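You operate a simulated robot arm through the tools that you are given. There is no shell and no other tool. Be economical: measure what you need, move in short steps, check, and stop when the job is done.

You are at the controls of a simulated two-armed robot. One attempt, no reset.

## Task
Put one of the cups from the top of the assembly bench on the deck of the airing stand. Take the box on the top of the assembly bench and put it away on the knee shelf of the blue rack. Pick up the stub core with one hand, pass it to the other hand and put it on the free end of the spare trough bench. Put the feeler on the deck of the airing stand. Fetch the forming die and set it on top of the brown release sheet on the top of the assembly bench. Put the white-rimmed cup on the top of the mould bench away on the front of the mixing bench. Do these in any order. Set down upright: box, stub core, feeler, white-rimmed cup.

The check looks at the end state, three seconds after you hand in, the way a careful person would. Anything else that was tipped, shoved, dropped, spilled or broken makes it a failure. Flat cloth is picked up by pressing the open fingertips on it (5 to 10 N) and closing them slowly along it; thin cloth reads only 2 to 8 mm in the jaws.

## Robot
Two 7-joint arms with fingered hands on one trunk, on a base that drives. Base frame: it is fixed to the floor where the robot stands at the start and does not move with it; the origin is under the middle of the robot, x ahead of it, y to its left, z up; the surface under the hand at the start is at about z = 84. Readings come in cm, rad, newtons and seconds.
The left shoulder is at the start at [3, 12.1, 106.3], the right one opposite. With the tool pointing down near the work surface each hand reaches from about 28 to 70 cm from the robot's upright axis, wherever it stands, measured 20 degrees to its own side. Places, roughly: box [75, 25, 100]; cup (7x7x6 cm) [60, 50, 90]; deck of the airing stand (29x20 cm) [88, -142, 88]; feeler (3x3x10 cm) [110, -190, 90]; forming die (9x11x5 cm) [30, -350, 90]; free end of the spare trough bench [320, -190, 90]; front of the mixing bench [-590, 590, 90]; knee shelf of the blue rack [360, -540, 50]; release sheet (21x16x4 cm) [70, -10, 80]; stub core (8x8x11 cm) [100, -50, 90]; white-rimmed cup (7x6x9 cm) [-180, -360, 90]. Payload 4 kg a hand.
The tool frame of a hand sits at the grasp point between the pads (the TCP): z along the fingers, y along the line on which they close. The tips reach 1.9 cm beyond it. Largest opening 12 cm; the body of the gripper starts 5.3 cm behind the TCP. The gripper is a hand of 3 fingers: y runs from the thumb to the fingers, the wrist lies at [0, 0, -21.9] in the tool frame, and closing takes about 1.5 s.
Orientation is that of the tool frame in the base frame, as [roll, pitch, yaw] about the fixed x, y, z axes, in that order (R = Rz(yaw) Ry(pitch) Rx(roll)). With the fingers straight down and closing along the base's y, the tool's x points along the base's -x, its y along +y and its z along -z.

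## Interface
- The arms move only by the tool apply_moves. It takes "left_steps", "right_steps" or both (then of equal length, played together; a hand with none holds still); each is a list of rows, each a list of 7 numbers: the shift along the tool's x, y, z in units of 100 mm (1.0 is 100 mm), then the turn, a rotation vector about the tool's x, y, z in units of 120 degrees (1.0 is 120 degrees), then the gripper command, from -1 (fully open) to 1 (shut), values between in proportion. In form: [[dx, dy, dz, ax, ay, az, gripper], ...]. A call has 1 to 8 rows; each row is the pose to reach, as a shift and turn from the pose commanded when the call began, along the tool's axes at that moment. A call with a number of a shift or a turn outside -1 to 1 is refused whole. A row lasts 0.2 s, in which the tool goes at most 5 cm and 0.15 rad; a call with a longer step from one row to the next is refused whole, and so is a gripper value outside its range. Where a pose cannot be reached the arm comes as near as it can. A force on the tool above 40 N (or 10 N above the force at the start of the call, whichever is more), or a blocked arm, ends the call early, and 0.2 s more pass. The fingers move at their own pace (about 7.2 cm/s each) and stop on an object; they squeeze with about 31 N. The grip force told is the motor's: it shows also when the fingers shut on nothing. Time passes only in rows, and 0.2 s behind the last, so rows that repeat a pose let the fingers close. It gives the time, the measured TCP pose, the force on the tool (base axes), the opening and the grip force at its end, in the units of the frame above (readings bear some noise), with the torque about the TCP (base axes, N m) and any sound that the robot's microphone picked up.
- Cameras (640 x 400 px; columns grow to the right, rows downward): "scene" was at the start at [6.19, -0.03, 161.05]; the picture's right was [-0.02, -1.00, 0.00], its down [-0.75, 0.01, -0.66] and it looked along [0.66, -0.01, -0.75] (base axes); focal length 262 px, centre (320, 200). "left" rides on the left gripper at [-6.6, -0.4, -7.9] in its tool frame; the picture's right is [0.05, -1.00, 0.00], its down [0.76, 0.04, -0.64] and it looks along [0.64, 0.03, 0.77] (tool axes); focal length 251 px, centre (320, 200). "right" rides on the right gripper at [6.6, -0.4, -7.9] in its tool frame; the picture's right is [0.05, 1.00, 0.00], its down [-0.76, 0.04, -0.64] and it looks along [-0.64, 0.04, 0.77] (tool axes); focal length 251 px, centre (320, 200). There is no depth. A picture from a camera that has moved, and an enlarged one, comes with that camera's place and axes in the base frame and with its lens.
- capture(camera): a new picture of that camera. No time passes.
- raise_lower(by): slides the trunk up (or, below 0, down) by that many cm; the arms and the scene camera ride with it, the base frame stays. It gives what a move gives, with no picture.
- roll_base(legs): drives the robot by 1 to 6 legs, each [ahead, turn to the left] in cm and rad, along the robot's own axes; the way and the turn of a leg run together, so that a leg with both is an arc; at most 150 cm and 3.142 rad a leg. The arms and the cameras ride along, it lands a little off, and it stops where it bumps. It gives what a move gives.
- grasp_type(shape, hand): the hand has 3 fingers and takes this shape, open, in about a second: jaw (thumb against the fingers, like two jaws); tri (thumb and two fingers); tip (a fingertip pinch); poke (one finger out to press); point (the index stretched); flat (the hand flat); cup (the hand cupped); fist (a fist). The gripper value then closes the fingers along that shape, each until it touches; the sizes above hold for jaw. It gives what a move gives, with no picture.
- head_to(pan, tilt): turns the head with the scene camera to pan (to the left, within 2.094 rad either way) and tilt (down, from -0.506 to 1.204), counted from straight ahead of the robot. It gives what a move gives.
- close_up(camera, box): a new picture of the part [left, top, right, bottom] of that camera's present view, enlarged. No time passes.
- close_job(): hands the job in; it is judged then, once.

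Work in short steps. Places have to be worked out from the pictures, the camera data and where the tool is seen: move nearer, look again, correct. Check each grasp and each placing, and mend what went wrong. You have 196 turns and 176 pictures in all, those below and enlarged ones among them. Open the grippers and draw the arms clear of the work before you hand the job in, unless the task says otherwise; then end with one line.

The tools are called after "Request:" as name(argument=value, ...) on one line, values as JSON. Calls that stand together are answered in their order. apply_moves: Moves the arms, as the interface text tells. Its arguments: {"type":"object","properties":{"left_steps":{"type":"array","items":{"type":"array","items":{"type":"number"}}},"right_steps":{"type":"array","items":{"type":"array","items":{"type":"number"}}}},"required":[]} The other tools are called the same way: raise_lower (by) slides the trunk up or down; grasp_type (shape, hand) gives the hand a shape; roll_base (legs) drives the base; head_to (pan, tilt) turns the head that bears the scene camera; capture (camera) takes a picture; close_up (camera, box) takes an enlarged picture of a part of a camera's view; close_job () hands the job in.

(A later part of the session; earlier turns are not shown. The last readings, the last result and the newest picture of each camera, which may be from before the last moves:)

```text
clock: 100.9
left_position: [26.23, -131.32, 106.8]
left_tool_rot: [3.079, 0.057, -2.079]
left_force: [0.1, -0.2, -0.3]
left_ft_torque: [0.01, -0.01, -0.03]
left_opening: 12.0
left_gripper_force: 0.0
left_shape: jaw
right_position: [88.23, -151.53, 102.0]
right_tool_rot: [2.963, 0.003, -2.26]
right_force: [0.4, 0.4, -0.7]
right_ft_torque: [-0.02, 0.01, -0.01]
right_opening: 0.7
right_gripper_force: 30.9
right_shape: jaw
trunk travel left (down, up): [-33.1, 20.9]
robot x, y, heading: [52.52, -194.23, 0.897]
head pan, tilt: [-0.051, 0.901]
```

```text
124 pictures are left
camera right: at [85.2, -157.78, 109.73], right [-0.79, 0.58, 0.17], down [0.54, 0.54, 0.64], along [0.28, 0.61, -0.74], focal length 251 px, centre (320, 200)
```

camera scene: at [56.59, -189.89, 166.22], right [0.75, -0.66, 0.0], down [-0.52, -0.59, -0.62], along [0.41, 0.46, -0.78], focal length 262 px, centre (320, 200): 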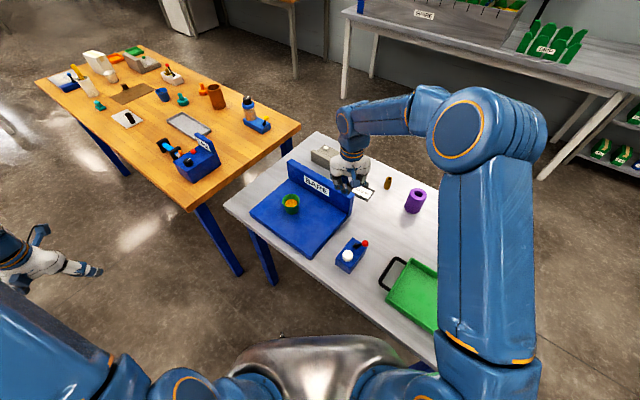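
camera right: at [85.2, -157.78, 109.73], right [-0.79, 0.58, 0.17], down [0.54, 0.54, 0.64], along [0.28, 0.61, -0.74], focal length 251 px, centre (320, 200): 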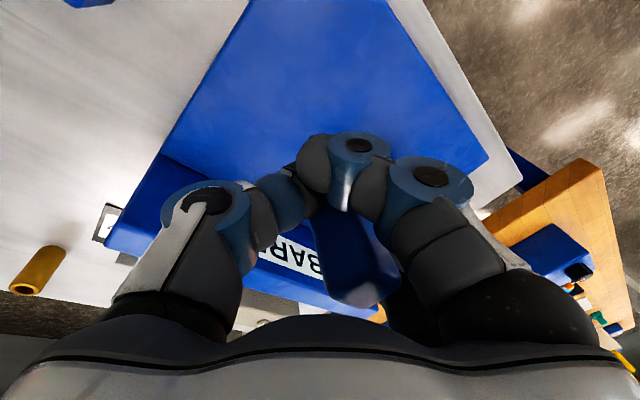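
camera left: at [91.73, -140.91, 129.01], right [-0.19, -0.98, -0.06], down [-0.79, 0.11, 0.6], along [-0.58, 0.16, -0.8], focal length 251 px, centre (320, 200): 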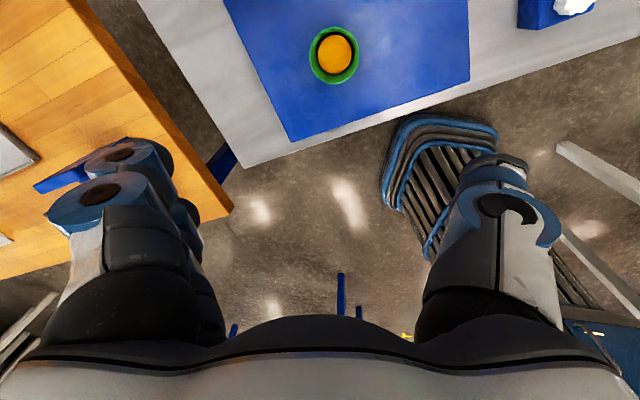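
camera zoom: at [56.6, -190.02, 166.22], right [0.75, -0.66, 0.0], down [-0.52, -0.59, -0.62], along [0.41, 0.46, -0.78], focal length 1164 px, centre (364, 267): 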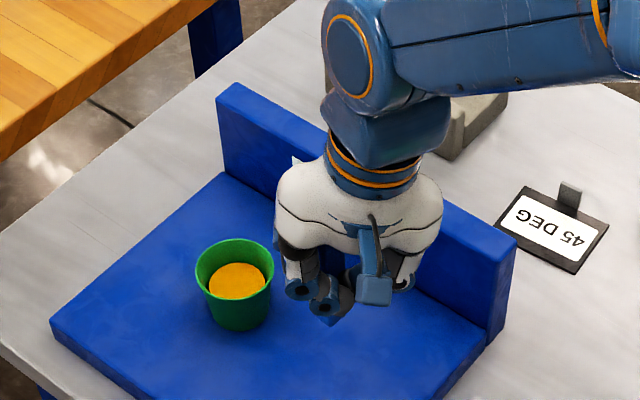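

Hand leans correctly. Lower by trunk (pure vertical) in steps, watching the force.

Request:
raise_lower(by=-7)

Request:
raise_lower(by=-1)

Request:
raise_lower(by=-0.7)

```text
clock: 102.0
left_position: [26.23, -131.35, 99.94]
left_tool_rot: [3.079, 0.059, -2.078]
left_force: [-0.4, 0.5, -0.7]
left_ft_torque: [-0.02, -0.02, 0.01]
left_opening: 11.98
left_gripper_force: 0.1
left_shape: jaw
right_position: [87.99, -151.6, 95.1]
right_tool_rot: [2.964, 0.004, -2.263]
right_force: [0.1, 0.3, -0.3]
right_ft_torque: [-0.02, 0.01, 0.03]
right_opening: 0.71
right_gripper_force: 30.8
right_shape: jaw
trunk travel left (down, up): [-26.1, 27.9]
robot x, y, heading: [52.52, -193.87, 0.899]
head pan, tilt: [-0.051, 0.901]
```

```text
clock: 102.6
left_position: [26.31, -131.2, 98.81]
left_tool_rot: [3.08, 0.057, -2.078]
left_force: [0.4, 1.1, 0.3]
left_ft_torque: [-0.01, 0.0, 0.01]
left_opening: 12.02
left_gripper_force: 0.1
left_shape: jaw
right_position: [87.97, -151.66, 93.97]
right_tool_rot: [2.965, 0.004, -2.261]
right_force: [0.2, -0.5, -0.8]
right_ft_torque: [-0.02, 0.0, 0.02]
right_opening: 0.7
right_gripper_force: 31.0
right_shape: jaw
trunk travel left (down, up): [-25.1, 28.9]
robot x, y, heading: [52.43, -194.44, 0.891]
head pan, tilt: [-0.051, 0.901]
```

```text
clock: 103.2
left_position: [26.23, -131.3, 98.18]
left_tool_rot: [3.077, 0.059, -2.078]
left_force: [-0.5, 0.6, 0.5]
left_ft_torque: [0.02, -0.02, 0.0]
left_opening: 12.0
left_gripper_force: 0.0
left_shape: jaw
right_position: [87.96, -151.63, 93.37]
right_tool_rot: [2.966, 0.005, -2.26]
right_force: [0.6, -0.1, -1.3]
right_ft_torque: [-0.01, -0.02, 0.03]
right_opening: 0.7
right_gripper_force: 30.7
right_shape: jaw
trunk travel left (down, up): [-24.4, 29.6]
robot x, y, heading: [52.65, -194.5, 0.893]
head pan, tilt: [-0.051, 0.901]
```

Request:
raise_lower(by=-0.5)

Request:
raise_lower(by=-0.4)

Request:
close_up(camera="scene", box=[260, 150, 360, 230])

```text
clock: 103.7
left_position: [26.2, -131.24, 97.7]
left_tool_rot: [3.08, 0.056, -2.078]
left_force: [0.4, -1.0, -1.1]
left_ft_torque: [0.03, 0.02, 0.05]
left_opening: 11.99
left_gripper_force: 0.0
left_shape: jaw
right_position: [87.92, -151.62, 92.83]
right_tool_rot: [2.967, 0.002, -2.259]
right_force: [0.0, 0.3, -2.0]
right_ft_torque: [-0.01, 0.0, 0.01]
right_opening: 0.68
right_gripper_force: 30.7
right_shape: jaw
trunk travel left (down, up): [-23.9, 30.1]
robot x, y, heading: [52.5, -193.98, 0.89]
head pan, tilt: [-0.051, 0.901]
```

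```text
clock: 104.2
left_position: [26.23, -131.27, 97.32]
left_tool_rot: [3.078, 0.058, -2.077]
left_force: [0.5, -0.4, -0.2]
left_ft_torque: [0.0, 0.01, -0.01]
left_opening: 12.01
left_gripper_force: 0.0
left_shape: jaw
right_position: [88.15, -151.71, 92.53]
right_tool_rot: [2.965, 0.007, -2.259]
right_force: [2.8, -2.5, 11.7]
right_ft_torque: [0.15, -0.01, -0.02]
right_opening: 0.74
right_gripper_force: 30.7
right_shape: jaw
trunk travel left (down, up): [-23.5, 30.5]
robot x, y, heading: [52.48, -194.12, 0.894]
head pan, tilt: [-0.051, 0.901]
```

```text
5.00 times, centred on (310, 190) of scene
camera zoom: at [56.55, -190.12, 156.64], right [0.75, -0.66, 0.0], down [-0.52, -0.59, -0.62], along [0.41, 0.47, -0.78], focal length 1310 px, centre (370, 250)
```

zoom: 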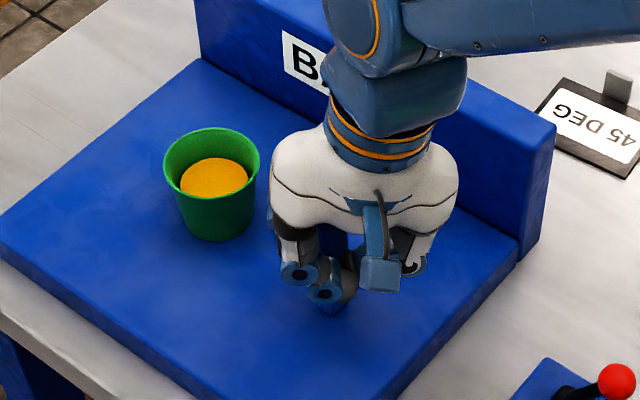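

Contact (12 N). I release slowly so it settles between the fingers.

Request:
apply_moves(right_steps=[[0, 0, 0, 0, 0, 0, 0.87], [0, 0, 0, 0, 0, 0, 0.84], [0, 0, 0, 0, 0, 0, 0.81], [0, 0, 0, 0, 0, 0, 0.78], [0, 0, 0, 0, 0, 0, 0.75], [0, 0, 0, 0, 0, 0, 0.72]])

Request:
capture(camera="right")

```text
clock: 105.6
left_position: [26.22, -131.28, 97.29]
left_tool_rot: [3.079, 0.059, -2.077]
left_force: [-0.7, 0.2, 0.1]
left_ft_torque: [-0.02, -0.01, 0.02]
left_opening: 12.0
left_gripper_force: 0.1
left_shape: jaw
right_position: [88.07, -151.59, 92.34]
right_tool_rot: [2.966, 0.003, -2.261]
right_force: [-0.7, 0.9, -0.5]
right_ft_torque: [0.02, -0.02, -0.02]
right_opening: 1.66
right_gripper_force: 0.0
right_shape: jaw
trunk travel left (down, up): [-23.5, 30.5]
robot x, y, heading: [52.29, -194.05, 0.898]
head pan, tilt: [-0.051, 0.901]
```

```text
122 pictures are left
camera right: at [85.18, -157.78, 100.13], right [-0.79, 0.58, 0.17], down [0.54, 0.54, 0.64], along [0.28, 0.6, -0.75], focal length 251 px, centre (320, 200)
```

right: 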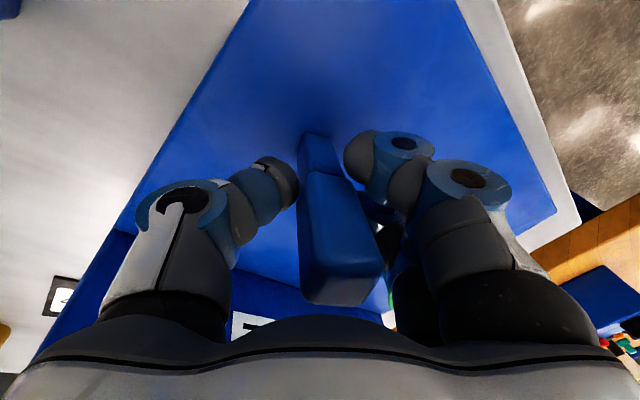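

Request:
apply_moves(right_steps=[[0, 0, 0, 0, 0, 0, 0.66], [0, 0, 0, 0, 0, 0, 0.6], [0, 0, 0, 0, 0, 0, 0.54], [0, 0, 0, 0, 0, 0, 0.48], [0, 0, 0, 0, 0, 0, 0.48]])

Request:
capture(camera="right")

Request:
close_up(camera="scene", box=[260, 150, 360, 230])

```text
clock: 106.8
left_position: [26.28, -131.36, 97.27]
left_tool_rot: [3.08, 0.056, -2.079]
left_force: [0.5, 0.1, -0.9]
left_ft_torque: [-0.03, -0.03, 0.01]
left_opening: 11.99
left_gripper_force: 0.0
left_shape: jaw
right_position: [87.97, -151.61, 92.39]
right_tool_rot: [2.966, 0.003, -2.26]
right_force: [-0.1, 0.2, 0.1]
right_ft_torque: [0.01, 0.0, 0.01]
right_opening: 3.08
right_gripper_force: 0.0
right_shape: jaw
trunk travel left (down, up): [-23.5, 30.5]
robot x, y, heading: [52.61, -193.95, 0.896]
head pan, tilt: [-0.051, 0.901]
```

```text
121 pictures are left
camera right: at [85.17, -157.79, 100.14], right [-0.79, 0.58, 0.17], down [0.54, 0.54, 0.64], along [0.28, 0.6, -0.75], focal length 251 px, centre (320, 200)
```

right: 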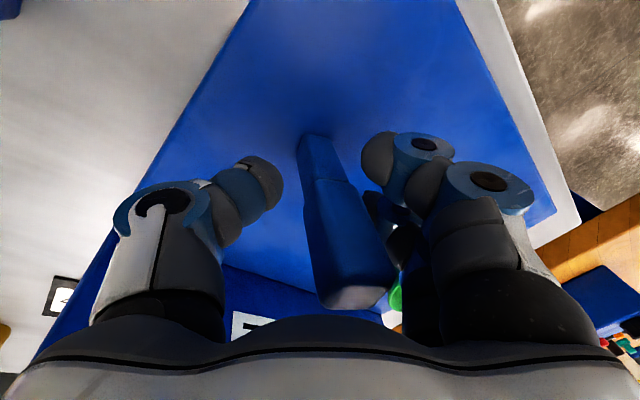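

```text
5.00 times, centred on (310, 190) of scene
camera zoom: at [56.6, -190.0, 156.62], right [0.75, -0.66, 0.0], down [-0.52, -0.59, -0.62], along [0.41, 0.46, -0.78], focal length 1310 px, centre (370, 250)
```

zoom: 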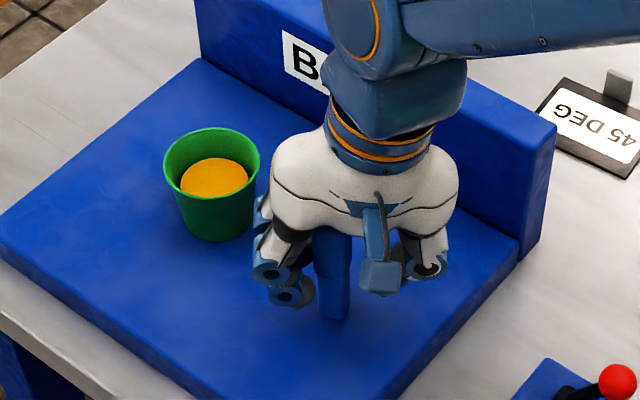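

It stands upright and free. Open slightly more and raise straight up with the trunk.

Request:
apply_moves(right_steps=[[0, 0, 0, 0, 0, 0, 0.35], [0, 0, 0, 0, 0, 0, 0.25], [0, 0, 0, 0, 0, 0, 0.25]])

Request:
raise_lower(by=22)

Request:
capture(camera="right")

Request:
close_up(camera="scene", box=[240, 140, 360, 230])

```text
clock: 107.6
left_position: [26.27, -131.31, 97.31]
left_tool_rot: [3.079, 0.059, -2.078]
left_force: [0.4, 0.1, -0.7]
left_ft_torque: [-0.01, 0.0, 0.0]
left_opening: 12.02
left_gripper_force: 0.1
left_shape: jaw
right_position: [88.0, -151.66, 92.48]
right_tool_rot: [2.965, 0.001, -2.261]
right_force: [1.2, 0.1, 0.8]
right_ft_torque: [-0.01, 0.0, 0.0]
right_opening: 4.44
right_gripper_force: 0.2
right_shape: jaw
trunk travel left (down, up): [-23.5, 30.5]
robot x, y, heading: [52.33, -194.38, 0.897]
head pan, tilt: [-0.051, 0.901]
```

```text
clock: 110.0
left_position: [26.31, -131.19, 119.16]
left_tool_rot: [3.079, 0.058, -2.079]
left_force: [-0.5, -0.1, -0.7]
left_ft_torque: [-0.01, -0.02, -0.03]
left_opening: 12.02
left_gripper_force: 0.1
left_shape: jaw
right_position: [88.02, -151.71, 114.36]
right_tool_rot: [2.964, 0.004, -2.26]
right_force: [-0.4, 0.5, -0.4]
right_ft_torque: [-0.03, 0.01, -0.03]
right_opening: 4.46
right_gripper_force: 0.1
right_shape: jaw
trunk travel left (down, up): [-45.5, 8.5]
robot x, y, heading: [52.48, -194.04, 0.892]
head pan, tilt: [-0.051, 0.901]
```

```text
119 pictures are left
camera right: at [85.18, -157.77, 122.12], right [-0.79, 0.58, 0.17], down [0.54, 0.54, 0.64], along [0.28, 0.6, -0.75], focal length 251 px, centre (320, 200)
```

right: 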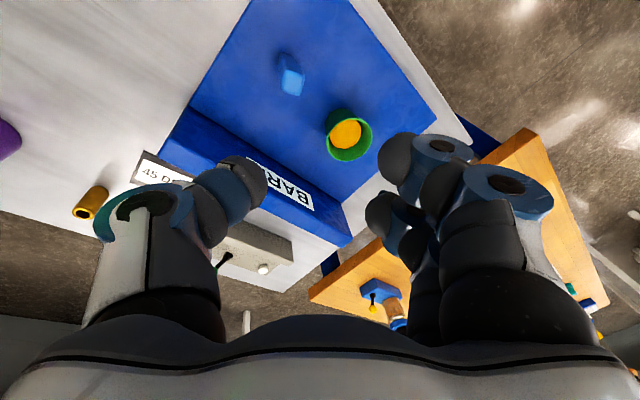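

```text
4.44 times, centred on (300, 185) of scene
camera zoom: at [56.6, -189.99, 178.61], right [0.75, -0.66, 0.0], down [-0.52, -0.59, -0.62], along [0.41, 0.46, -0.78], focal length 1164 px, centre (409, 267)
```

zoom: 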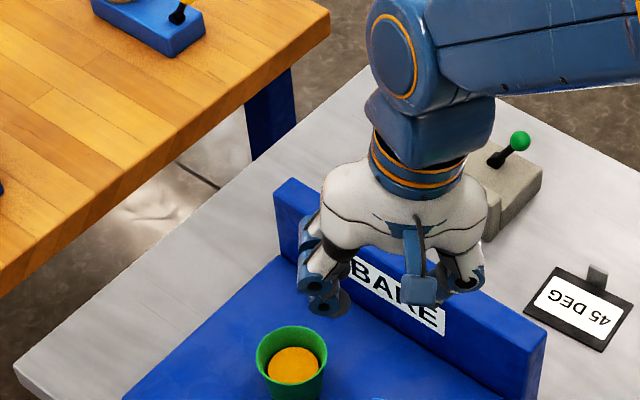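

Both items stand on the deck. Next the stub core, reachable only from the far side of the bench. I level the right hand, back out gently, and turn to leave.

Request:
apply_moves(right_steps=[[0.1, 0, 0, 0.03, 0, 0, -0.5], [0.3, 0, 0, 0.06, 0, 0, -1], [0.5, 0, 0, 0.083, 0, 0, -1], [0.5, 0, 0, 0.083, 0, 0, -1]])

Request:
roll_base(legs=[[-12, 0], [0, 0.55], [0, 0.55]])

```text
clock: 111.0
left_position: [26.34, -131.19, 119.19]
left_tool_rot: [3.077, 0.058, -2.079]
left_force: [-0.5, -0.1, -0.4]
left_ft_torque: [-0.02, 0.01, -0.01]
left_opening: 12.01
left_gripper_force: 0.1
left_shape: jaw
right_position: [84.86, -155.49, 114.45]
right_tool_rot: [3.14, 0.003, -2.261]
right_force: [-0.2, -0.7, 0.2]
right_ft_torque: [0.0, 0.0, 0.0]
right_opening: 12.0
right_gripper_force: 0.1
right_shape: jaw
trunk travel left (down, up): [-45.5, 8.5]
robot x, y, heading: [52.51, -194.22, 0.898]
head pan, tilt: [-0.051, 0.901]
```

```text
clock: 113.7
left_position: [-8.85, -162.18, 119.13]
left_tool_rot: [3.079, 0.056, -1.551]
left_force: [0.1, 0.6, -0.9]
left_ft_torque: [0.02, -0.01, 0.0]
left_opening: 11.98
left_gripper_force: 0.2
left_shape: jaw
right_position: [54.01, -153.65, 114.46]
right_tool_rot: [3.14, 0.002, -1.735]
right_force: [-0.8, 0.0, -0.2]
right_ft_torque: [0.03, -0.05, -0.01]
right_opening: 12.03
right_gripper_force: 0.0
right_shape: jaw
trunk travel left (down, up): [-45.5, 8.5]
robot x, y, heading: [49.29, -203.81, 1.433]
head pan, tilt: [-0.051, 0.901]
stopped in leg 2: the robot was blocked; the commanded pose is now the measured one
```

Blocked by probably the table leg near the rear corner. I move ahead 20 cm first, then turn left and leave northward along the front of the bench.

Request:
roll_base(legs=[[20, 0], [0, 0.3], [0, 0.3]])

Request:
head_to(pan=0.0, tilt=0.75)

Request:
capture(camera="scene")

```text
clock: 117.0
left_position: [-18.64, -176.91, 119.32]
left_tool_rot: [3.078, 0.059, -1.028]
left_force: [0.0, -0.1, 0.5]
left_ft_torque: [0.05, -0.01, 0.02]
left_opening: 12.04
left_gripper_force: 0.1
left_shape: jaw
right_position: [31.4, -137.93, 114.34]
right_tool_rot: [3.138, 0.005, -1.211]
right_force: [-0.5, -0.7, 0.6]
right_ft_torque: [0.02, 0.01, -0.01]
right_opening: 12.02
right_gripper_force: 0.0
right_shape: jaw
trunk travel left (down, up): [-45.5, 8.5]
robot x, y, heading: [55.01, -183.39, 1.955]
head pan, tilt: [-0.051, 0.901]
stopped in leg 3: the robot was blocked; the commanded pose is now the measured one
```

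```text
clock: 117.8
left_position: [-18.71, -176.91, 119.32]
left_tool_rot: [3.082, 0.059, -1.028]
left_force: [-0.5, -0.7, 0.5]
left_ft_torque: [0.03, 0.02, 0.01]
left_opening: 11.99
left_gripper_force: 0.1
left_shape: jaw
right_position: [31.41, -138.06, 114.41]
right_tool_rot: [3.137, 0.004, -1.209]
right_force: [0.2, 0.4, -0.2]
right_ft_torque: [0.03, -0.01, -0.02]
right_opening: 12.0
right_gripper_force: 0.0
right_shape: jaw
trunk travel left (down, up): [-45.5, 8.5]
robot x, y, heading: [55.05, -183.54, 1.949]
head pan, tilt: [0.0, 0.75]
```

```text
117 pictures are left
camera scene: at [53.06, -177.32, 179.81], right [0.93, 0.37, 0.0], down [0.25, -0.63, -0.73], along [-0.27, 0.68, -0.68], focal length 262 px, centre (320, 200)
```

scene: 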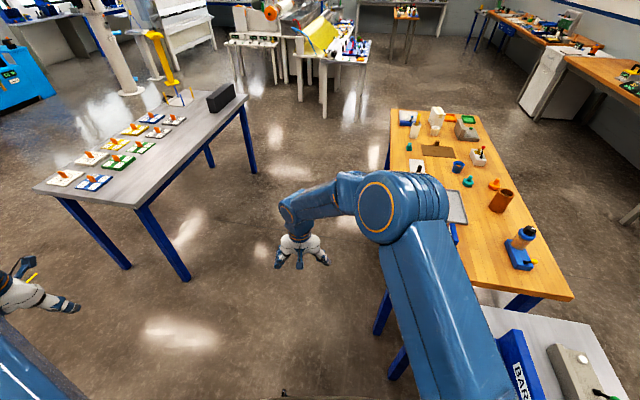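

Way ahead is clear. I leave along the front of the bench in an arc, then go around the left end.

Request:
roll_base(legs=[[40, 0.2], [80, 0], [0, -0.5]])

```text
clock: 125.7
left_position: [-76.35, -54.35, 119.33]
left_tool_rot: [3.079, 0.058, -1.314]
left_force: [0.1, -0.2, -0.4]
left_ft_torque: [0.0, -0.02, 0.0]
left_opening: 12.01
left_gripper_force: 0.2
left_shape: jaw
right_position: [-17.23, -31.58, 114.31]
right_tool_rot: [3.136, 0.007, -1.498]
right_force: [-0.1, 1.1, -0.7]
right_ft_torque: [0.03, 0.03, 0.03]
right_opening: 12.01
right_gripper_force: 0.1
right_shape: jaw
trunk travel left (down, up): [-45.5, 8.5]
robot x, y, heading: [-10.3, -82.1, 1.662]
head pan, tilt: [0.0, 0.75]
stopped in leg 3: the robot was blocked; the commanded pose is now the measured one
```

Continue the loop around the left end of the bench; meanwhile I bring the left arm to a neutral place.

Request:
apply_moves(left_steps=[[-0.1, -0.35, 0, 0, 0, 0, -1], [-0.2, -0.7, 0, 0, 0, 0, -1], [-0.3, -1.0, 0, 0, 0, 0, -1]])

Request:
apply_moves(left_steps=[[-0.1, -0.35, 0, 0, 0, 0, -1], [-0.2, -0.7, 0, 0, 0, 0, -1], [-0.3, -1.0, 0, 0, 0, 0, -1]])

Request:
apply_moves(left_steps=[[-0.1, -0.35, 0, 0.0, 0, 0, -1], [-0.2, -0.7, 0, 0.0, 0, 0, -1], [-0.3, -1.0, 0, 0, 0, 0, -1]])

Request:
apply_moves(left_steps=[[0, -0.35, 0, 0.0, 0, 0.03, -1], [0, -0.7, 0, 0.0, 0, 0.06, -1], [0, -0.7, 0, 0, 0, 0.08, -1]])

Request:
roll_base(legs=[[0, -0.07], [100, 0], [97, 0], [0, -0.8], [0, -0.79]])

Request:
capture(camera="scene")

```text
clock: 126.5
left_position: [-67.22, -48.99, 118.88]
left_tool_rot: [3.078, 0.057, -1.316]
left_force: [0.4, -0.6, 0.2]
left_ft_torque: [0.0, 0.02, -0.02]
left_opening: 12.02
left_gripper_force: 0.1
left_shape: jaw
right_position: [-17.15, -31.36, 114.4]
right_tool_rot: [3.136, 0.005, -1.498]
right_force: [0.0, -0.2, 0.4]
right_ft_torque: [0.01, 0.0, -0.03]
right_opening: 11.99
right_gripper_force: 0.2
right_shape: jaw
trunk travel left (down, up): [-45.5, 8.5]
robot x, y, heading: [-10.46, -81.28, 1.663]
head pan, tilt: [0.0, 0.75]
```

```text
clock: 127.3
left_position: [-58.3, -43.63, 118.43]
left_tool_rot: [3.075, 0.059, -1.318]
left_force: [0.5, 0.0, -0.7]
left_ft_torque: [0.02, 0.01, -0.02]
left_opening: 11.99
left_gripper_force: 0.1
left_shape: jaw
right_position: [-17.1, -31.41, 114.45]
right_tool_rot: [3.136, 0.003, -1.497]
right_force: [0.0, 0.2, 0.0]
right_ft_torque: [0.0, 0.02, 0.01]
right_opening: 12.02
right_gripper_force: 0.1
right_shape: jaw
trunk travel left (down, up): [-45.5, 8.5]
robot x, y, heading: [-10.16, -81.52, 1.668]
head pan, tilt: [0.0, 0.75]
```

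```text
clock: 128.1
left_position: [-49.7, -38.01, 117.93]
left_tool_rot: [3.078, 0.059, -1.317]
left_force: [0.2, -0.5, 0.2]
left_ft_torque: [0.01, 0.02, 0.0]
left_opening: 12.02
left_gripper_force: 0.1
left_shape: jaw
right_position: [-17.14, -31.42, 114.42]
right_tool_rot: [3.135, 0.003, -1.498]
right_force: [0.8, -0.8, 0.0]
right_ft_torque: [-0.03, 0.03, -0.01]
right_opening: 12.0
right_gripper_force: 0.1
right_shape: jaw
trunk travel left (down, up): [-45.5, 8.5]
robot x, y, heading: [-10.06, -81.8, 1.669]
head pan, tilt: [0.0, 0.75]
```

```text
clock: 128.9
left_position: [-42.87, -36.41, 117.41]
left_tool_rot: [3.071, 0.048, -1.486]
left_force: [-0.7, -0.5, -0.1]
left_ft_torque: [-0.02, -0.03, -0.01]
left_opening: 11.99
left_gripper_force: 0.0
left_shape: jaw
right_position: [-17.24, -31.48, 114.41]
right_tool_rot: [3.137, 0.004, -1.499]
right_force: [-0.2, -0.2, 0.1]
right_ft_torque: [-0.02, -0.05, 0.02]
right_opening: 12.02
right_gripper_force: 0.1
right_shape: jaw
trunk travel left (down, up): [-45.5, 8.5]
robot x, y, heading: [-10.44, -81.51, 1.666]
head pan, tilt: [0.0, 0.75]
```

```text
clock: 141.6
left_position: [-1.0, 172.14, 117.45]
left_tool_rot: [3.068, 0.045, -2.351]
left_force: [-0.5, 0.2, -0.2]
left_ft_torque: [0.01, 0.0, 0.0]
left_opening: 12.02
left_gripper_force: 0.1
left_shape: jaw
right_position: [19.53, 155.84, 114.45]
right_tool_rot: [3.137, 0.003, -2.364]
right_force: [-0.6, -0.1, 0.6]
right_ft_torque: [0.02, -0.01, 0.01]
right_opening: 12.0
right_gripper_force: 0.1
right_shape: jaw
trunk travel left (down, up): [-45.5, 8.5]
robot x, y, heading: [-19.15, 122.6, 0.774]
head pan, tilt: [0.0, 0.75]
stopped in leg 4: the robot was blocked; the commanded pose is now the measured one
```

```text
116 pictures are left
camera scene: at [-14.61, 127.25, 179.81], right [0.7, -0.72, 0.0], down [-0.49, -0.48, -0.73], along [0.52, 0.51, -0.68], focal length 262 px, centre (320, 200)
```

scene: 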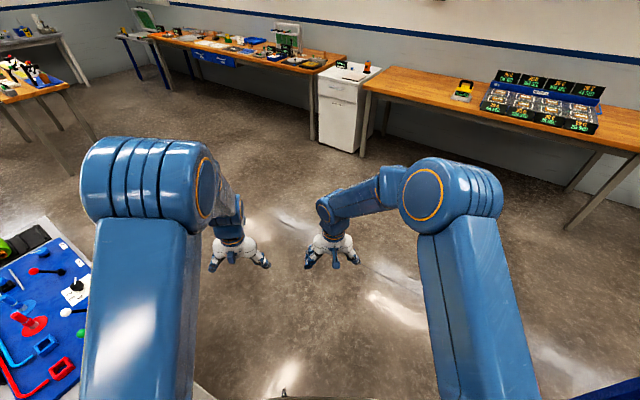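

Open space here; the "block" seems tied to long turns. I use shorter turn legs: face +x and drive to x≈165.

Request:
roll_base(legs=[[0, -0.39], [0, -0.39], [100, 0], [82, 0], [0, -0.4], [0, -0.4]])

Request:
roll_base(legs=[[0, -0.4], [0, -0.37]])

Request:
capture(camera="scene")

```text
clock: 144.5
left_position: [27.65, 145.13, 117.56]
left_tool_rot: [3.066, 0.047, -3.122]
left_force: [0.3, -0.9, 0.0]
left_ft_torque: [0.01, 0.01, 0.0]
left_opening: 12.0
left_gripper_force: 0.0
left_shape: jaw
right_position: [30.65, 119.26, 114.55]
right_tool_rot: [3.135, 0.006, -3.137]
right_force: [-0.8, -0.1, 0.4]
right_ft_torque: [0.04, -0.03, 0.03]
right_opening: 12.01
right_gripper_force: 0.1
right_shape: jaw
trunk travel left (down, up): [-45.5, 8.5]
robot x, y, heading: [-19.8, 128.74, 0.025]
head pan, tilt: [0.0, 0.75]
stopped in leg 3: the robot was blocked; the commanded pose is now the measured one
```

```text
clock: 147.3
left_position: [25.73, 107.03, 117.5]
left_tool_rot: [3.067, 0.046, 2.39]
left_force: [-1.1, -0.2, 0.6]
left_ft_torque: [0.0, -0.03, -0.02]
left_opening: 11.99
left_gripper_force: 0.1
left_shape: jaw
right_position: [9.82, 86.5, 114.37]
right_tool_rot: [3.134, 0.004, 2.379]
right_force: [0.4, -0.9, -0.1]
right_ft_torque: [0.0, -0.03, 0.01]
right_opening: 12.02
right_gripper_force: 0.0
right_shape: jaw
trunk travel left (down, up): [-45.5, 8.5]
robot x, y, heading: [-16.2, 132.94, -0.737]
head pan, tilt: [0.0, 0.75]
```

```text
115 pictures are left
camera scene: at [-11.01, 128.63, 179.81], right [-0.67, -0.74, 0.0], down [-0.51, 0.46, -0.73], along [0.54, -0.49, -0.68], focal length 262 px, centre (320, 200)
```

scene: 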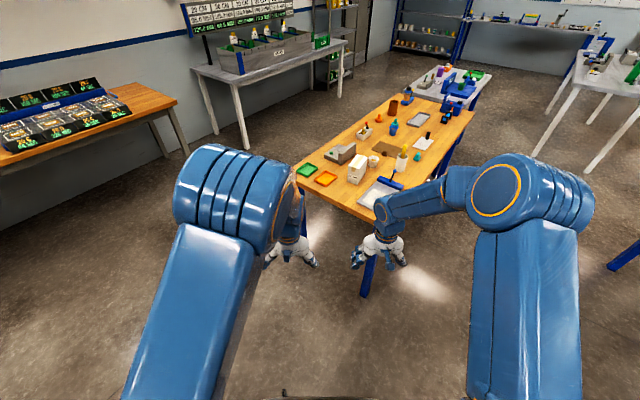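

The odometry drifts on turns and then reports a block; I re-issue with fewer legs. Turn to heading about −0.14 and drive toward (145,110).

Request:
roll_base(legs=[[0, 0.59]])

Request:
roll_base(legs=[[110, 0]])

Request:
roll_base(legs=[[55, -0.1]])

Request:
roll_base(legs=[[0, -0.6]])

Request:
roll_base(legs=[[0, -0.6]])

Request:
capture(camera="scene")

```text
clock: 149.3
left_position: [33.58, 134.84, 117.44]
left_tool_rot: [3.069, 0.045, 2.981]
left_force: [-0.4, 0.8, -0.1]
left_ft_torque: [-0.04, 0.01, 0.0]
left_opening: 11.99
left_gripper_force: 0.0
left_shape: jaw
right_position: [31.81, 108.82, 114.39]
right_tool_rot: [3.137, 0.004, 2.97]
right_force: [-0.1, 0.6, -0.4]
right_ft_torque: [0.02, 0.0, 0.05]
right_opening: 12.01
right_gripper_force: 0.0
right_shape: jaw
trunk travel left (down, up): [-45.5, 8.5]
robot x, y, heading: [-16.02, 128.43, -0.148]
head pan, tilt: [0.0, 0.75]
```

```text
clock: 154.8
left_position: [140.03, 117.35, 117.49]
left_tool_rot: [3.066, 0.046, 2.963]
left_force: [0.0, -1.1, -0.7]
left_ft_torque: [0.01, 0.01, -0.04]
left_opening: 12.0
left_gripper_force: 0.1
left_shape: jaw
right_position: [137.84, 91.36, 114.5]
right_tool_rot: [3.135, 0.003, 2.953]
right_force: [-0.5, 0.9, -0.2]
right_ft_torque: [0.01, 0.0, 0.01]
right_opening: 11.98
right_gripper_force: 0.1
right_shape: jaw
trunk travel left (down, up): [-45.5, 8.5]
robot x, y, heading: [90.23, 111.92, -0.16]
head pan, tilt: [0.0, 0.75]
```

```text
clock: 158.0
left_position: [193.96, 99.63, 117.55]
left_tool_rot: [3.066, 0.047, 2.846]
left_force: [0.4, -0.1, 0.1]
left_ft_torque: [0.04, 0.0, 0.01]
left_opening: 11.97
left_gripper_force: 0.0
left_shape: jaw
right_position: [188.84, 74.09, 114.44]
right_tool_rot: [3.135, 0.006, 2.836]
right_force: [0.1, -0.2, 0.5]
right_ft_torque: [0.0, -0.03, 0.02]
right_opening: 12.0
right_gripper_force: 0.2
right_shape: jaw
trunk travel left (down, up): [-45.5, 8.5]
robot x, y, heading: [143.9, 99.87, -0.28]
head pan, tilt: [0.0, 0.75]
```

```text
clock: 160.1
left_position: [185.17, 71.13, 117.39]
left_tool_rot: [3.066, 0.044, 2.247]
left_force: [0.1, 0.0, 0.3]
left_ft_torque: [0.01, 0.03, -0.02]
left_opening: 12.0
left_gripper_force: 0.2
left_shape: jaw
right_position: [166.69, 52.98, 114.4]
right_tool_rot: [3.134, 0.003, 2.237]
right_force: [0.0, 0.6, 0.3]
right_ft_torque: [-0.02, -0.01, 0.01]
right_opening: 12.01
right_gripper_force: 0.1
right_shape: jaw
trunk travel left (down, up): [-45.5, 8.5]
robot x, y, heading: [147.88, 103.04, -0.878]
head pan, tilt: [0.0, 0.75]
```

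```text
clock: 162.1
left_position: [160.47, 55.9, 117.5]
left_tool_rot: [3.069, 0.045, 1.642]
left_force: [0.2, -0.1, 0.0]
left_ft_torque: [0.02, 0.03, 0.01]
left_opening: 12.0
left_gripper_force: 0.0
left_shape: jaw
right_position: [135.03, 51.53, 114.47]
right_tool_rot: [3.135, 0.005, 1.631]
right_force: [-0.2, -0.4, -0.9]
right_ft_torque: [-0.02, 0.01, 0.03]
right_opening: 12.0
right_gripper_force: 0.0
right_shape: jaw
trunk travel left (down, up): [-45.5, 8.5]
robot x, y, heading: [152.72, 103.82, -1.474]
head pan, tilt: [0.0, 0.75]
```

```text
114 pictures are left
camera scene: at [153.77, 97.34, 179.82], right [-0.99, -0.1, 0.0], down [-0.07, 0.68, -0.73], along [0.07, -0.73, -0.68], focal length 262 px, centre (320, 200)
```

scene: 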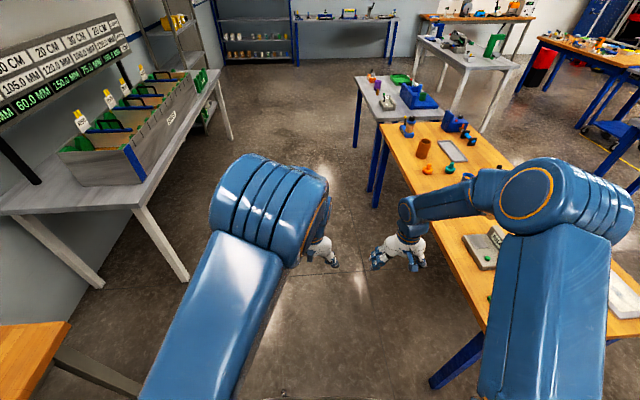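

One-leg calls work well. The stub core is near (104,-54); I drive to about (163,-72) and turn to face −x.

Request:
roll_base(legs=[[110, -0.03]])

Request:
roll_base(legs=[[66, 0]])

Request:
roll_base(legs=[[0, -0.55]])

Request:
roll_base(legs=[[0, -0.55]])

Request:
roll_base(legs=[[0, -0.53]])

Request:
capture(camera="scene")

```text
clock: 167.7
left_position: [165.5, -54.21, 117.53]
left_tool_rot: [3.068, 0.048, 1.584]
left_force: [0.2, 0.0, 0.4]
left_ft_torque: [0.03, 0.03, 0.0]
left_opening: 12.01
left_gripper_force: 0.1
left_shape: jaw
right_position: [139.72, -57.19, 114.27]
right_tool_rot: [3.135, 0.002, 1.573]
right_force: [0.2, 0.7, 0.7]
right_ft_torque: [0.02, -0.01, -0.04]
right_opening: 11.97
right_gripper_force: 0.0
right_shape: jaw
trunk travel left (down, up): [-45.5, 8.5]
robot x, y, heading: [160.16, -6.28, -1.533]
head pan, tilt: [0.0, 0.75]
```

```text
clock: 171.4
left_position: [167.96, -119.94, 117.53]
left_tool_rot: [3.066, 0.045, 1.582]
left_force: [0.4, 0.3, 0.2]
left_ft_torque: [0.0, -0.02, 0.0]
left_opening: 11.98
left_gripper_force: 0.0
left_shape: jaw
right_position: [142.25, -122.75, 114.45]
right_tool_rot: [3.134, 0.003, 1.57]
right_force: [-0.2, 0.3, -0.3]
right_ft_torque: [0.03, 0.02, 0.0]
right_opening: 12.04
right_gripper_force: 0.0
right_shape: jaw
trunk travel left (down, up): [-45.5, 8.5]
robot x, y, heading: [162.84, -71.87, -1.531]
head pan, tilt: [0.0, 0.75]
```

```text
clock: 173.3
left_position: [142.25, -115.41, 117.47]
left_tool_rot: [3.067, 0.044, 1.036]
left_force: [-0.4, 0.3, -0.2]
left_ft_torque: [0.01, 0.0, 0.02]
left_opening: 12.01
left_gripper_force: 0.1
left_shape: jaw
right_position: [118.84, -104.25, 114.43]
right_tool_rot: [3.133, 0.004, 1.027]
right_force: [-0.7, -0.4, 0.7]
right_ft_torque: [-0.01, 0.02, 0.0]
right_opening: 12.03
right_gripper_force: 0.0
right_shape: jaw
trunk travel left (down, up): [-45.5, 8.5]
robot x, y, heading: [167.15, -73.79, -2.079]
head pan, tilt: [0.0, 0.75]
```

```text
clock: 175.3
left_position: [123.55, -96.06, 117.61]
left_tool_rot: [3.067, 0.045, 0.471]
left_force: [-1.7, 0.0, 0.2]
left_ft_torque: [-0.01, 0.0, 0.03]
left_opening: 12.03
left_gripper_force: 0.0
left_shape: jaw
right_position: [109.43, -74.01, 114.51]
right_tool_rot: [3.134, 0.003, 0.461]
right_force: [0.7, -0.3, -0.1]
right_ft_torque: [0.01, 0.01, -0.03]
right_opening: 12.02
right_gripper_force: 0.2
right_shape: jaw
trunk travel left (down, up): [-45.5, 8.5]
robot x, y, heading: [168.89, -77.55, -2.64]
head pan, tilt: [0.0, 0.75]
```

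```text
clock: 177.2
left_position: [120.95, -70.36, 117.49]
left_tool_rot: [3.067, 0.045, -0.069]
left_force: [0.5, 0.2, -0.5]
left_ft_torque: [0.03, 0.02, -0.01]
left_opening: 12.0
left_gripper_force: 0.0
left_shape: jaw
right_position: [120.35, -44.33, 114.47]
right_tool_rot: [3.133, 0.002, -0.078]
right_force: [0.9, 0.5, 1.1]
right_ft_torque: [-0.04, -0.03, 0.01]
right_opening: 12.0
right_gripper_force: 0.0
right_shape: jaw
trunk travel left (down, up): [-45.5, 8.5]
robot x, y, heading: [168.94, -82.07, 3.108]
head pan, tilt: [0.0, 0.75]
```

```text
113 pictures are left
camera scene: at [162.81, -81.7, 179.81], right [0.03, 1.0, 0.0], down [0.68, -0.02, -0.73], along [-0.73, 0.02, -0.68], focal length 262 px, centre (320, 200)
```

scene: 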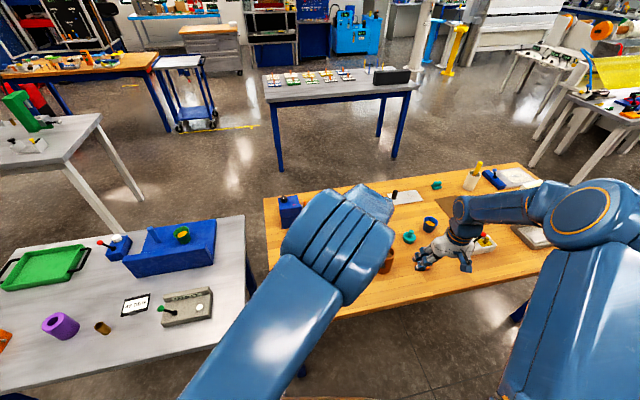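

Request:
roll_base(legs=[[10, 0]])

Request:
capture(camera="right")

Request:
close_up(camera="scene", box=[100, 200, 260, 300])

```text
clock: 178.3
left_position: [111.0, -70.04, 117.52]
left_tool_rot: [3.068, 0.043, -0.068]
left_force: [0.2, 1.2, 0.2]
left_ft_torque: [-0.01, -0.02, 0.0]
left_opening: 11.98
left_gripper_force: 0.1
left_shape: jaw
right_position: [110.11, -44.09, 114.27]
right_tool_rot: [3.133, 0.002, -0.079]
right_force: [0.3, 0.4, -0.7]
right_ft_torque: [-0.01, -0.01, -0.03]
right_opening: 12.0
right_gripper_force: 0.1
right_shape: jaw
trunk travel left (down, up): [-45.5, 8.5]
robot x, y, heading: [158.64, -81.53, 3.107]
head pan, tilt: [0.0, 0.75]
```

```text
112 pictures are left
camera right: at [116.91, -44.05, 122.26], right [-0.02, -1.0, 0.01], down [-0.76, 0.02, 0.65], along [-0.65, 0.01, -0.76], focal length 251 px, centre (320, 200)
```

right: 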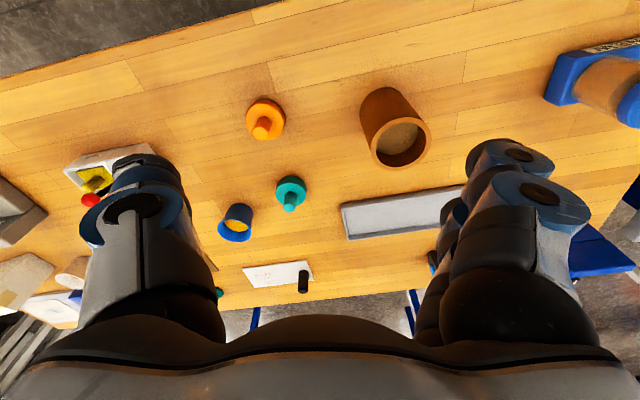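

```text
4.00 times, centred on (180, 250) of scene
camera zoom: at [152.72, -81.38, 179.81], right [0.03, 1.0, 0.0], down [0.68, -0.02, -0.73], along [-0.73, 0.02, -0.68], focal length 1048 px, centre (880, 0)
```

zoom: 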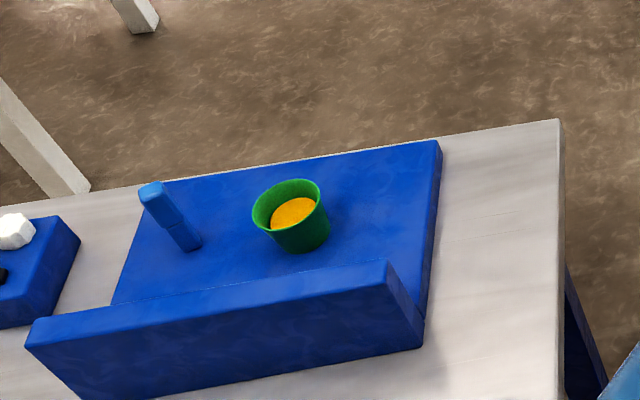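

The core is at about (103,-53.7), top at z≈95. I move the right hand above it and look again.

Request:
apply_moves(right_steps=[[-0.2, 0.3, 0, 0, 0, 0, -1], [-0.4, 0.6, 0, 0, 0, 0, -1], [-0.55, 0.9, 0, 0, 0, 0, -1], [-0.63, 1.0, 0.2, 0, 0, 0, -1], [-0.63, 1.0, 0.5, 0, 0, 0, -1]])

Request:
capture(camera="right")

```text
clock: 179.5
left_position: [110.99, -70.0, 117.31]
left_tool_rot: [3.065, 0.044, -0.067]
left_force: [-0.7, 1.0, 0.5]
left_ft_torque: [-0.01, -0.03, 0.02]
left_opening: 12.0
left_gripper_force: 0.0
left_shape: jaw
right_position: [102.97, -53.42, 109.6]
right_tool_rot: [3.134, 0.001, -0.078]
right_force: [0.4, -0.2, 0.5]
right_ft_torque: [-0.02, 0.02, 0.04]
right_opening: 11.95
right_gripper_force: 0.1
right_shape: jaw
trunk travel left (down, up): [-45.5, 8.5]
robot x, y, heading: [158.62, -81.65, 3.11]
head pan, tilt: [0.0, 0.75]
```

```text
110 pictures are left
camera right: at [109.74, -53.47, 117.47], right [-0.02, -1.0, 0.01], down [-0.76, 0.02, 0.65], along [-0.65, 0.01, -0.76], focal length 251 px, centre (320, 200)
```

right: 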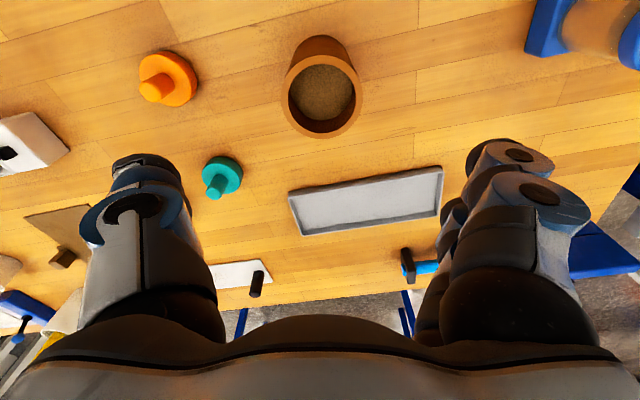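

Request:
apply_moves(right_steps=[[-0.06, 0.02, 0.3, 0, 0, 0, -1], [-0.06, 0.02, 0.6, 0, 0, 0, -1], [-0.06, 0.02, 0.9, 0, 0, 0, -1], [-0.06, 0.02, 1.0, 0, 0, 0, -1], [-0.06, 0.02, 1.0, 0, 0, 0, -1]])

Request:
apply_moves(right_steps=[[0, 0, 0.2, 0, 0, 0, -1], [0, 0, 0.4, 0, 0, 0, -1], [0, 0, 0.53, 0, 0, 0, -1], [0, 0, 0.53, 0, 0, 0, 0], [0, 0, 0.53, 0, 0, 0, 1], [0, 0, 0.53, 0, 0, 0, 1], [0, 0, 0.53, 0, 0, 0, 1]])

Request:
capture(camera="right")

```text
clock: 180.7
left_position: [111.14, -70.07, 117.47]
left_tool_rot: [3.068, 0.045, -0.067]
left_force: [-0.5, -0.8, 1.2]
left_ft_torque: [0.03, -0.01, -0.01]
left_opening: 11.99
left_gripper_force: 0.1
left_shape: jaw
right_position: [102.78, -53.64, 99.52]
right_tool_rot: [3.134, 0.005, -0.079]
right_force: [-0.4, -0.3, -0.1]
right_ft_torque: [-0.01, 0.04, -0.03]
right_opening: 11.99
right_gripper_force: 0.1
right_shape: jaw
trunk travel left (down, up): [-45.5, 8.5]
robot x, y, heading: [159.02, -81.84, 3.108]
head pan, tilt: [0.0, 0.75]
```

```text
clock: 182.3
left_position: [111.03, -70.0, 117.42]
left_tool_rot: [3.065, 0.047, -0.068]
left_force: [-0.2, 0.4, -0.6]
left_ft_torque: [0.0, 0.01, 0.01]
left_opening: 11.97
left_gripper_force: 0.1
left_shape: jaw
right_position: [102.52, -53.85, 94.21]
right_tool_rot: [3.133, 0.005, -0.08]
right_force: [-0.4, -0.3, 0.1]
right_ft_torque: [0.01, -0.01, -0.01]
right_opening: 5.99
right_gripper_force: 31.1
right_shape: jaw
trunk travel left (down, up): [-45.5, 8.5]
robot x, y, heading: [158.79, -81.59, 3.111]
head pan, tilt: [0.0, 0.75]
```

```text
109 pictures are left
camera right: at [109.31, -53.97, 102.1], right [-0.02, -1.0, 0.01], down [-0.76, 0.02, 0.65], along [-0.65, 0.01, -0.76], focal length 251 px, centre (320, 200)
```

right: 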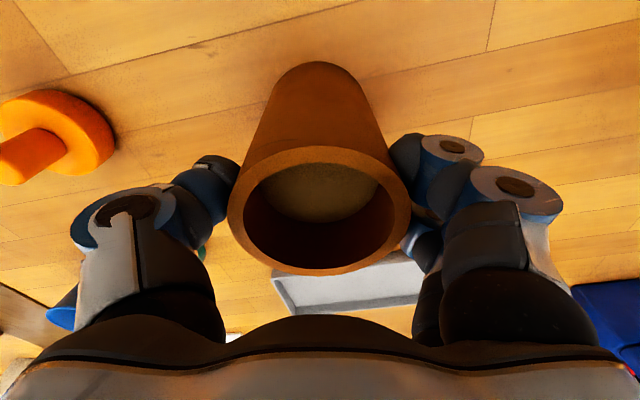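

Gripped. Lift 20 cm, check, then back off 30 cm to do the handover away from the bench.

Request:
apply_moves(right_steps=[[0, 0, -0.1, 0, 0, 0, 1], [0, 0, -0.4, 0, 0, 0, 1], [0, 0, -0.7, 0, 0, 0, 1], [0, 0, -1.0, 0, 0, 0, 1]])

Request:
apply_moves(right_steps=[[0, 0, -0.3, 0, 0, 0, 1], [0, 0, -0.6, 0, 0, 0, 1], [0, 0, -0.9, 0, 0, 0, 1], [0, 0, -0.9, 0, 0, 0, 1]])

Request:
roll_base(legs=[[-30, 0]])

Request:
capture(camera="scene")

```text
clock: 183.3
left_position: [111.16, -70.06, 117.53]
left_tool_rot: [3.067, 0.044, -0.067]
left_force: [0.5, 0.1, -0.3]
left_ft_torque: [0.03, 0.06, 0.01]
left_opening: 11.99
left_gripper_force: 0.2
left_shape: jaw
right_position: [102.59, -53.83, 104.28]
right_tool_rot: [3.133, 0.005, -0.079]
right_force: [0.2, 0.3, -2.2]
right_ft_torque: [-0.02, 0.02, -0.03]
right_opening: 5.95
right_gripper_force: 31.1
right_shape: jaw
trunk travel left (down, up): [-45.5, 8.5]
robot x, y, heading: [158.96, -81.68, 3.11]
head pan, tilt: [0.0, 0.75]
```

```text
clock: 184.3
left_position: [111.14, -69.94, 117.42]
left_tool_rot: [3.066, 0.046, -0.068]
left_force: [-0.3, -0.1, 0.9]
left_ft_torque: [0.03, 0.0, -0.03]
left_opening: 11.99
left_gripper_force: 0.0
left_shape: jaw
right_position: [102.64, -53.86, 113.12]
right_tool_rot: [3.133, 0.002, -0.077]
right_force: [1.0, -0.1, 0.0]
right_ft_torque: [0.01, 0.03, 0.02]
right_opening: 5.96
right_gripper_force: 30.9
right_shape: jaw
trunk travel left (down, up): [-45.5, 8.5]
robot x, y, heading: [159.0, -81.24, 3.107]
head pan, tilt: [0.0, 0.75]
```

```text
clock: 186.4
left_position: [141.23, -71.13, 117.5]
left_tool_rot: [3.068, 0.046, -0.065]
left_force: [0.3, 0.0, 0.5]
left_ft_torque: [-0.01, 0.01, 0.02]
left_opening: 12.0
left_gripper_force: 0.1
left_shape: jaw
right_position: [132.81, -54.98, 113.26]
right_tool_rot: [3.131, 0.004, -0.076]
right_force: [0.9, -0.4, 0.3]
right_ft_torque: [-0.01, 0.0, 0.0]
right_opening: 5.96
right_gripper_force: 31.3
right_shape: jaw
trunk travel left (down, up): [-45.5, 8.5]
robot x, y, heading: [189.13, -82.44, 3.111]
head pan, tilt: [0.0, 0.75]
```

```text
108 pictures are left
camera scene: at [183.15, -82.38, 179.81], right [0.03, 1.0, 0.0], down [0.68, -0.02, -0.73], along [-0.73, 0.02, -0.68], focal length 262 px, centre (320, 200)
```

scene: 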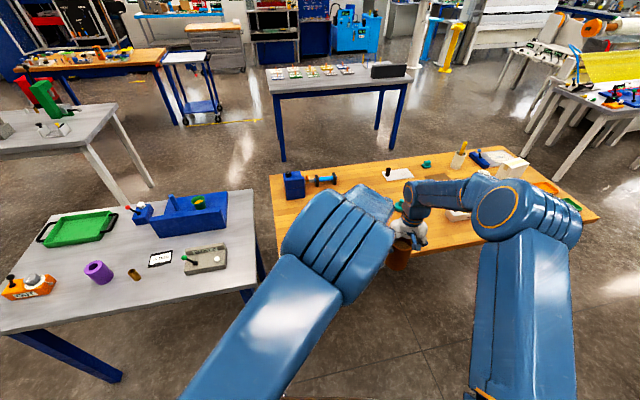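

Core held well. Now handover: I swing the left hand away to the left and pitch it to point forward (about 78°), in two calls.

Request:
apply_moves(left_steps=[[0, 0.3, 0, 0, -0.06, 0, -1], [0, 0.6, 0, 0, -0.12, 0, -1], [0, 0.9, 0, 0, -0.18, 0, -1], [0, 1.0, 0, 0, -0.24, 0, -1], [0, 1.0, 0, 0, -0.3, 0, -1], [0, 1.0, 0, 0, -0.36, 0, -1], [0, 1.0, 0, 0, -0.36, 0, -1]])

Request:
apply_moves(left_steps=[[0, 0, 0, 0, -0.06, 0, -1], [0, 0, 0, 0, -0.12, 0, -1], [0, 0, 0, 0, -0.18, 0, -1], [0, 0, 0, 0, -0.24, 0, -1], [0, 0, 0, 0, -0.29, 0, -1], [0, 0, 0, 0, -0.29, 0, -1]])

Request:
capture(camera="scene")

```text
clock: 188.0
left_position: [140.62, -81.04, 118.28]
left_tool_rot: [3.035, 0.797, -0.139]
left_force: [-0.6, -0.2, -0.4]
left_ft_torque: [0.01, 0.02, 0.02]
left_opening: 12.01
left_gripper_force: 0.0
left_shape: jaw
right_position: [132.77, -54.89, 113.18]
right_tool_rot: [3.134, 0.003, -0.075]
right_force: [0.0, 0.7, -1.2]
right_ft_torque: [-0.02, 0.0, 0.01]
right_opening: 5.94
right_gripper_force: 30.9
right_shape: jaw
trunk travel left (down, up): [-45.5, 8.5]
robot x, y, heading: [189.08, -82.24, 3.111]
head pan, tilt: [0.0, 0.75]
```

```text
clock: 189.4
left_position: [140.68, -80.98, 118.24]
left_tool_rot: [2.706, 1.392, -0.488]
left_force: [0.5, -0.6, -0.1]
left_ft_torque: [0.0, 0.01, 0.0]
left_opening: 11.95
left_gripper_force: 0.0
left_shape: jaw
right_position: [132.91, -54.9, 113.22]
right_tool_rot: [3.133, 0.002, -0.076]
right_force: [0.9, -0.3, -0.4]
right_ft_torque: [0.02, 0.02, 0.03]
right_opening: 5.96
right_gripper_force: 30.9
right_shape: jaw
trunk travel left (down, up): [-45.5, 8.5]
robot x, y, heading: [189.13, -82.26, 3.114]
head pan, tilt: [0.0, 0.75]
```

```text
107 pictures are left
camera scene: at [183.17, -82.39, 179.81], right [0.03, 1.0, 0.0], down [0.68, -0.02, -0.73], along [-0.73, 0.02, -0.68], focal length 262 px, centre (320, 200)
```

scene: 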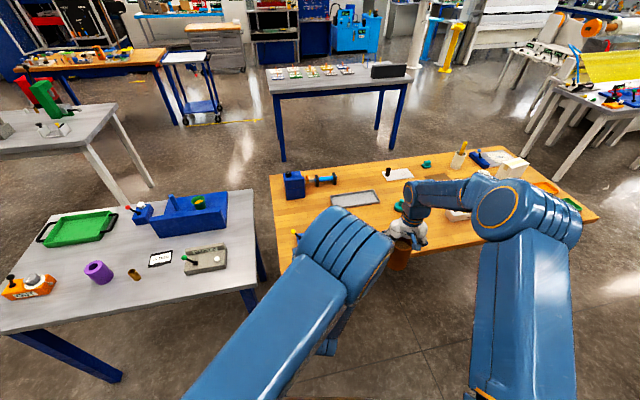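

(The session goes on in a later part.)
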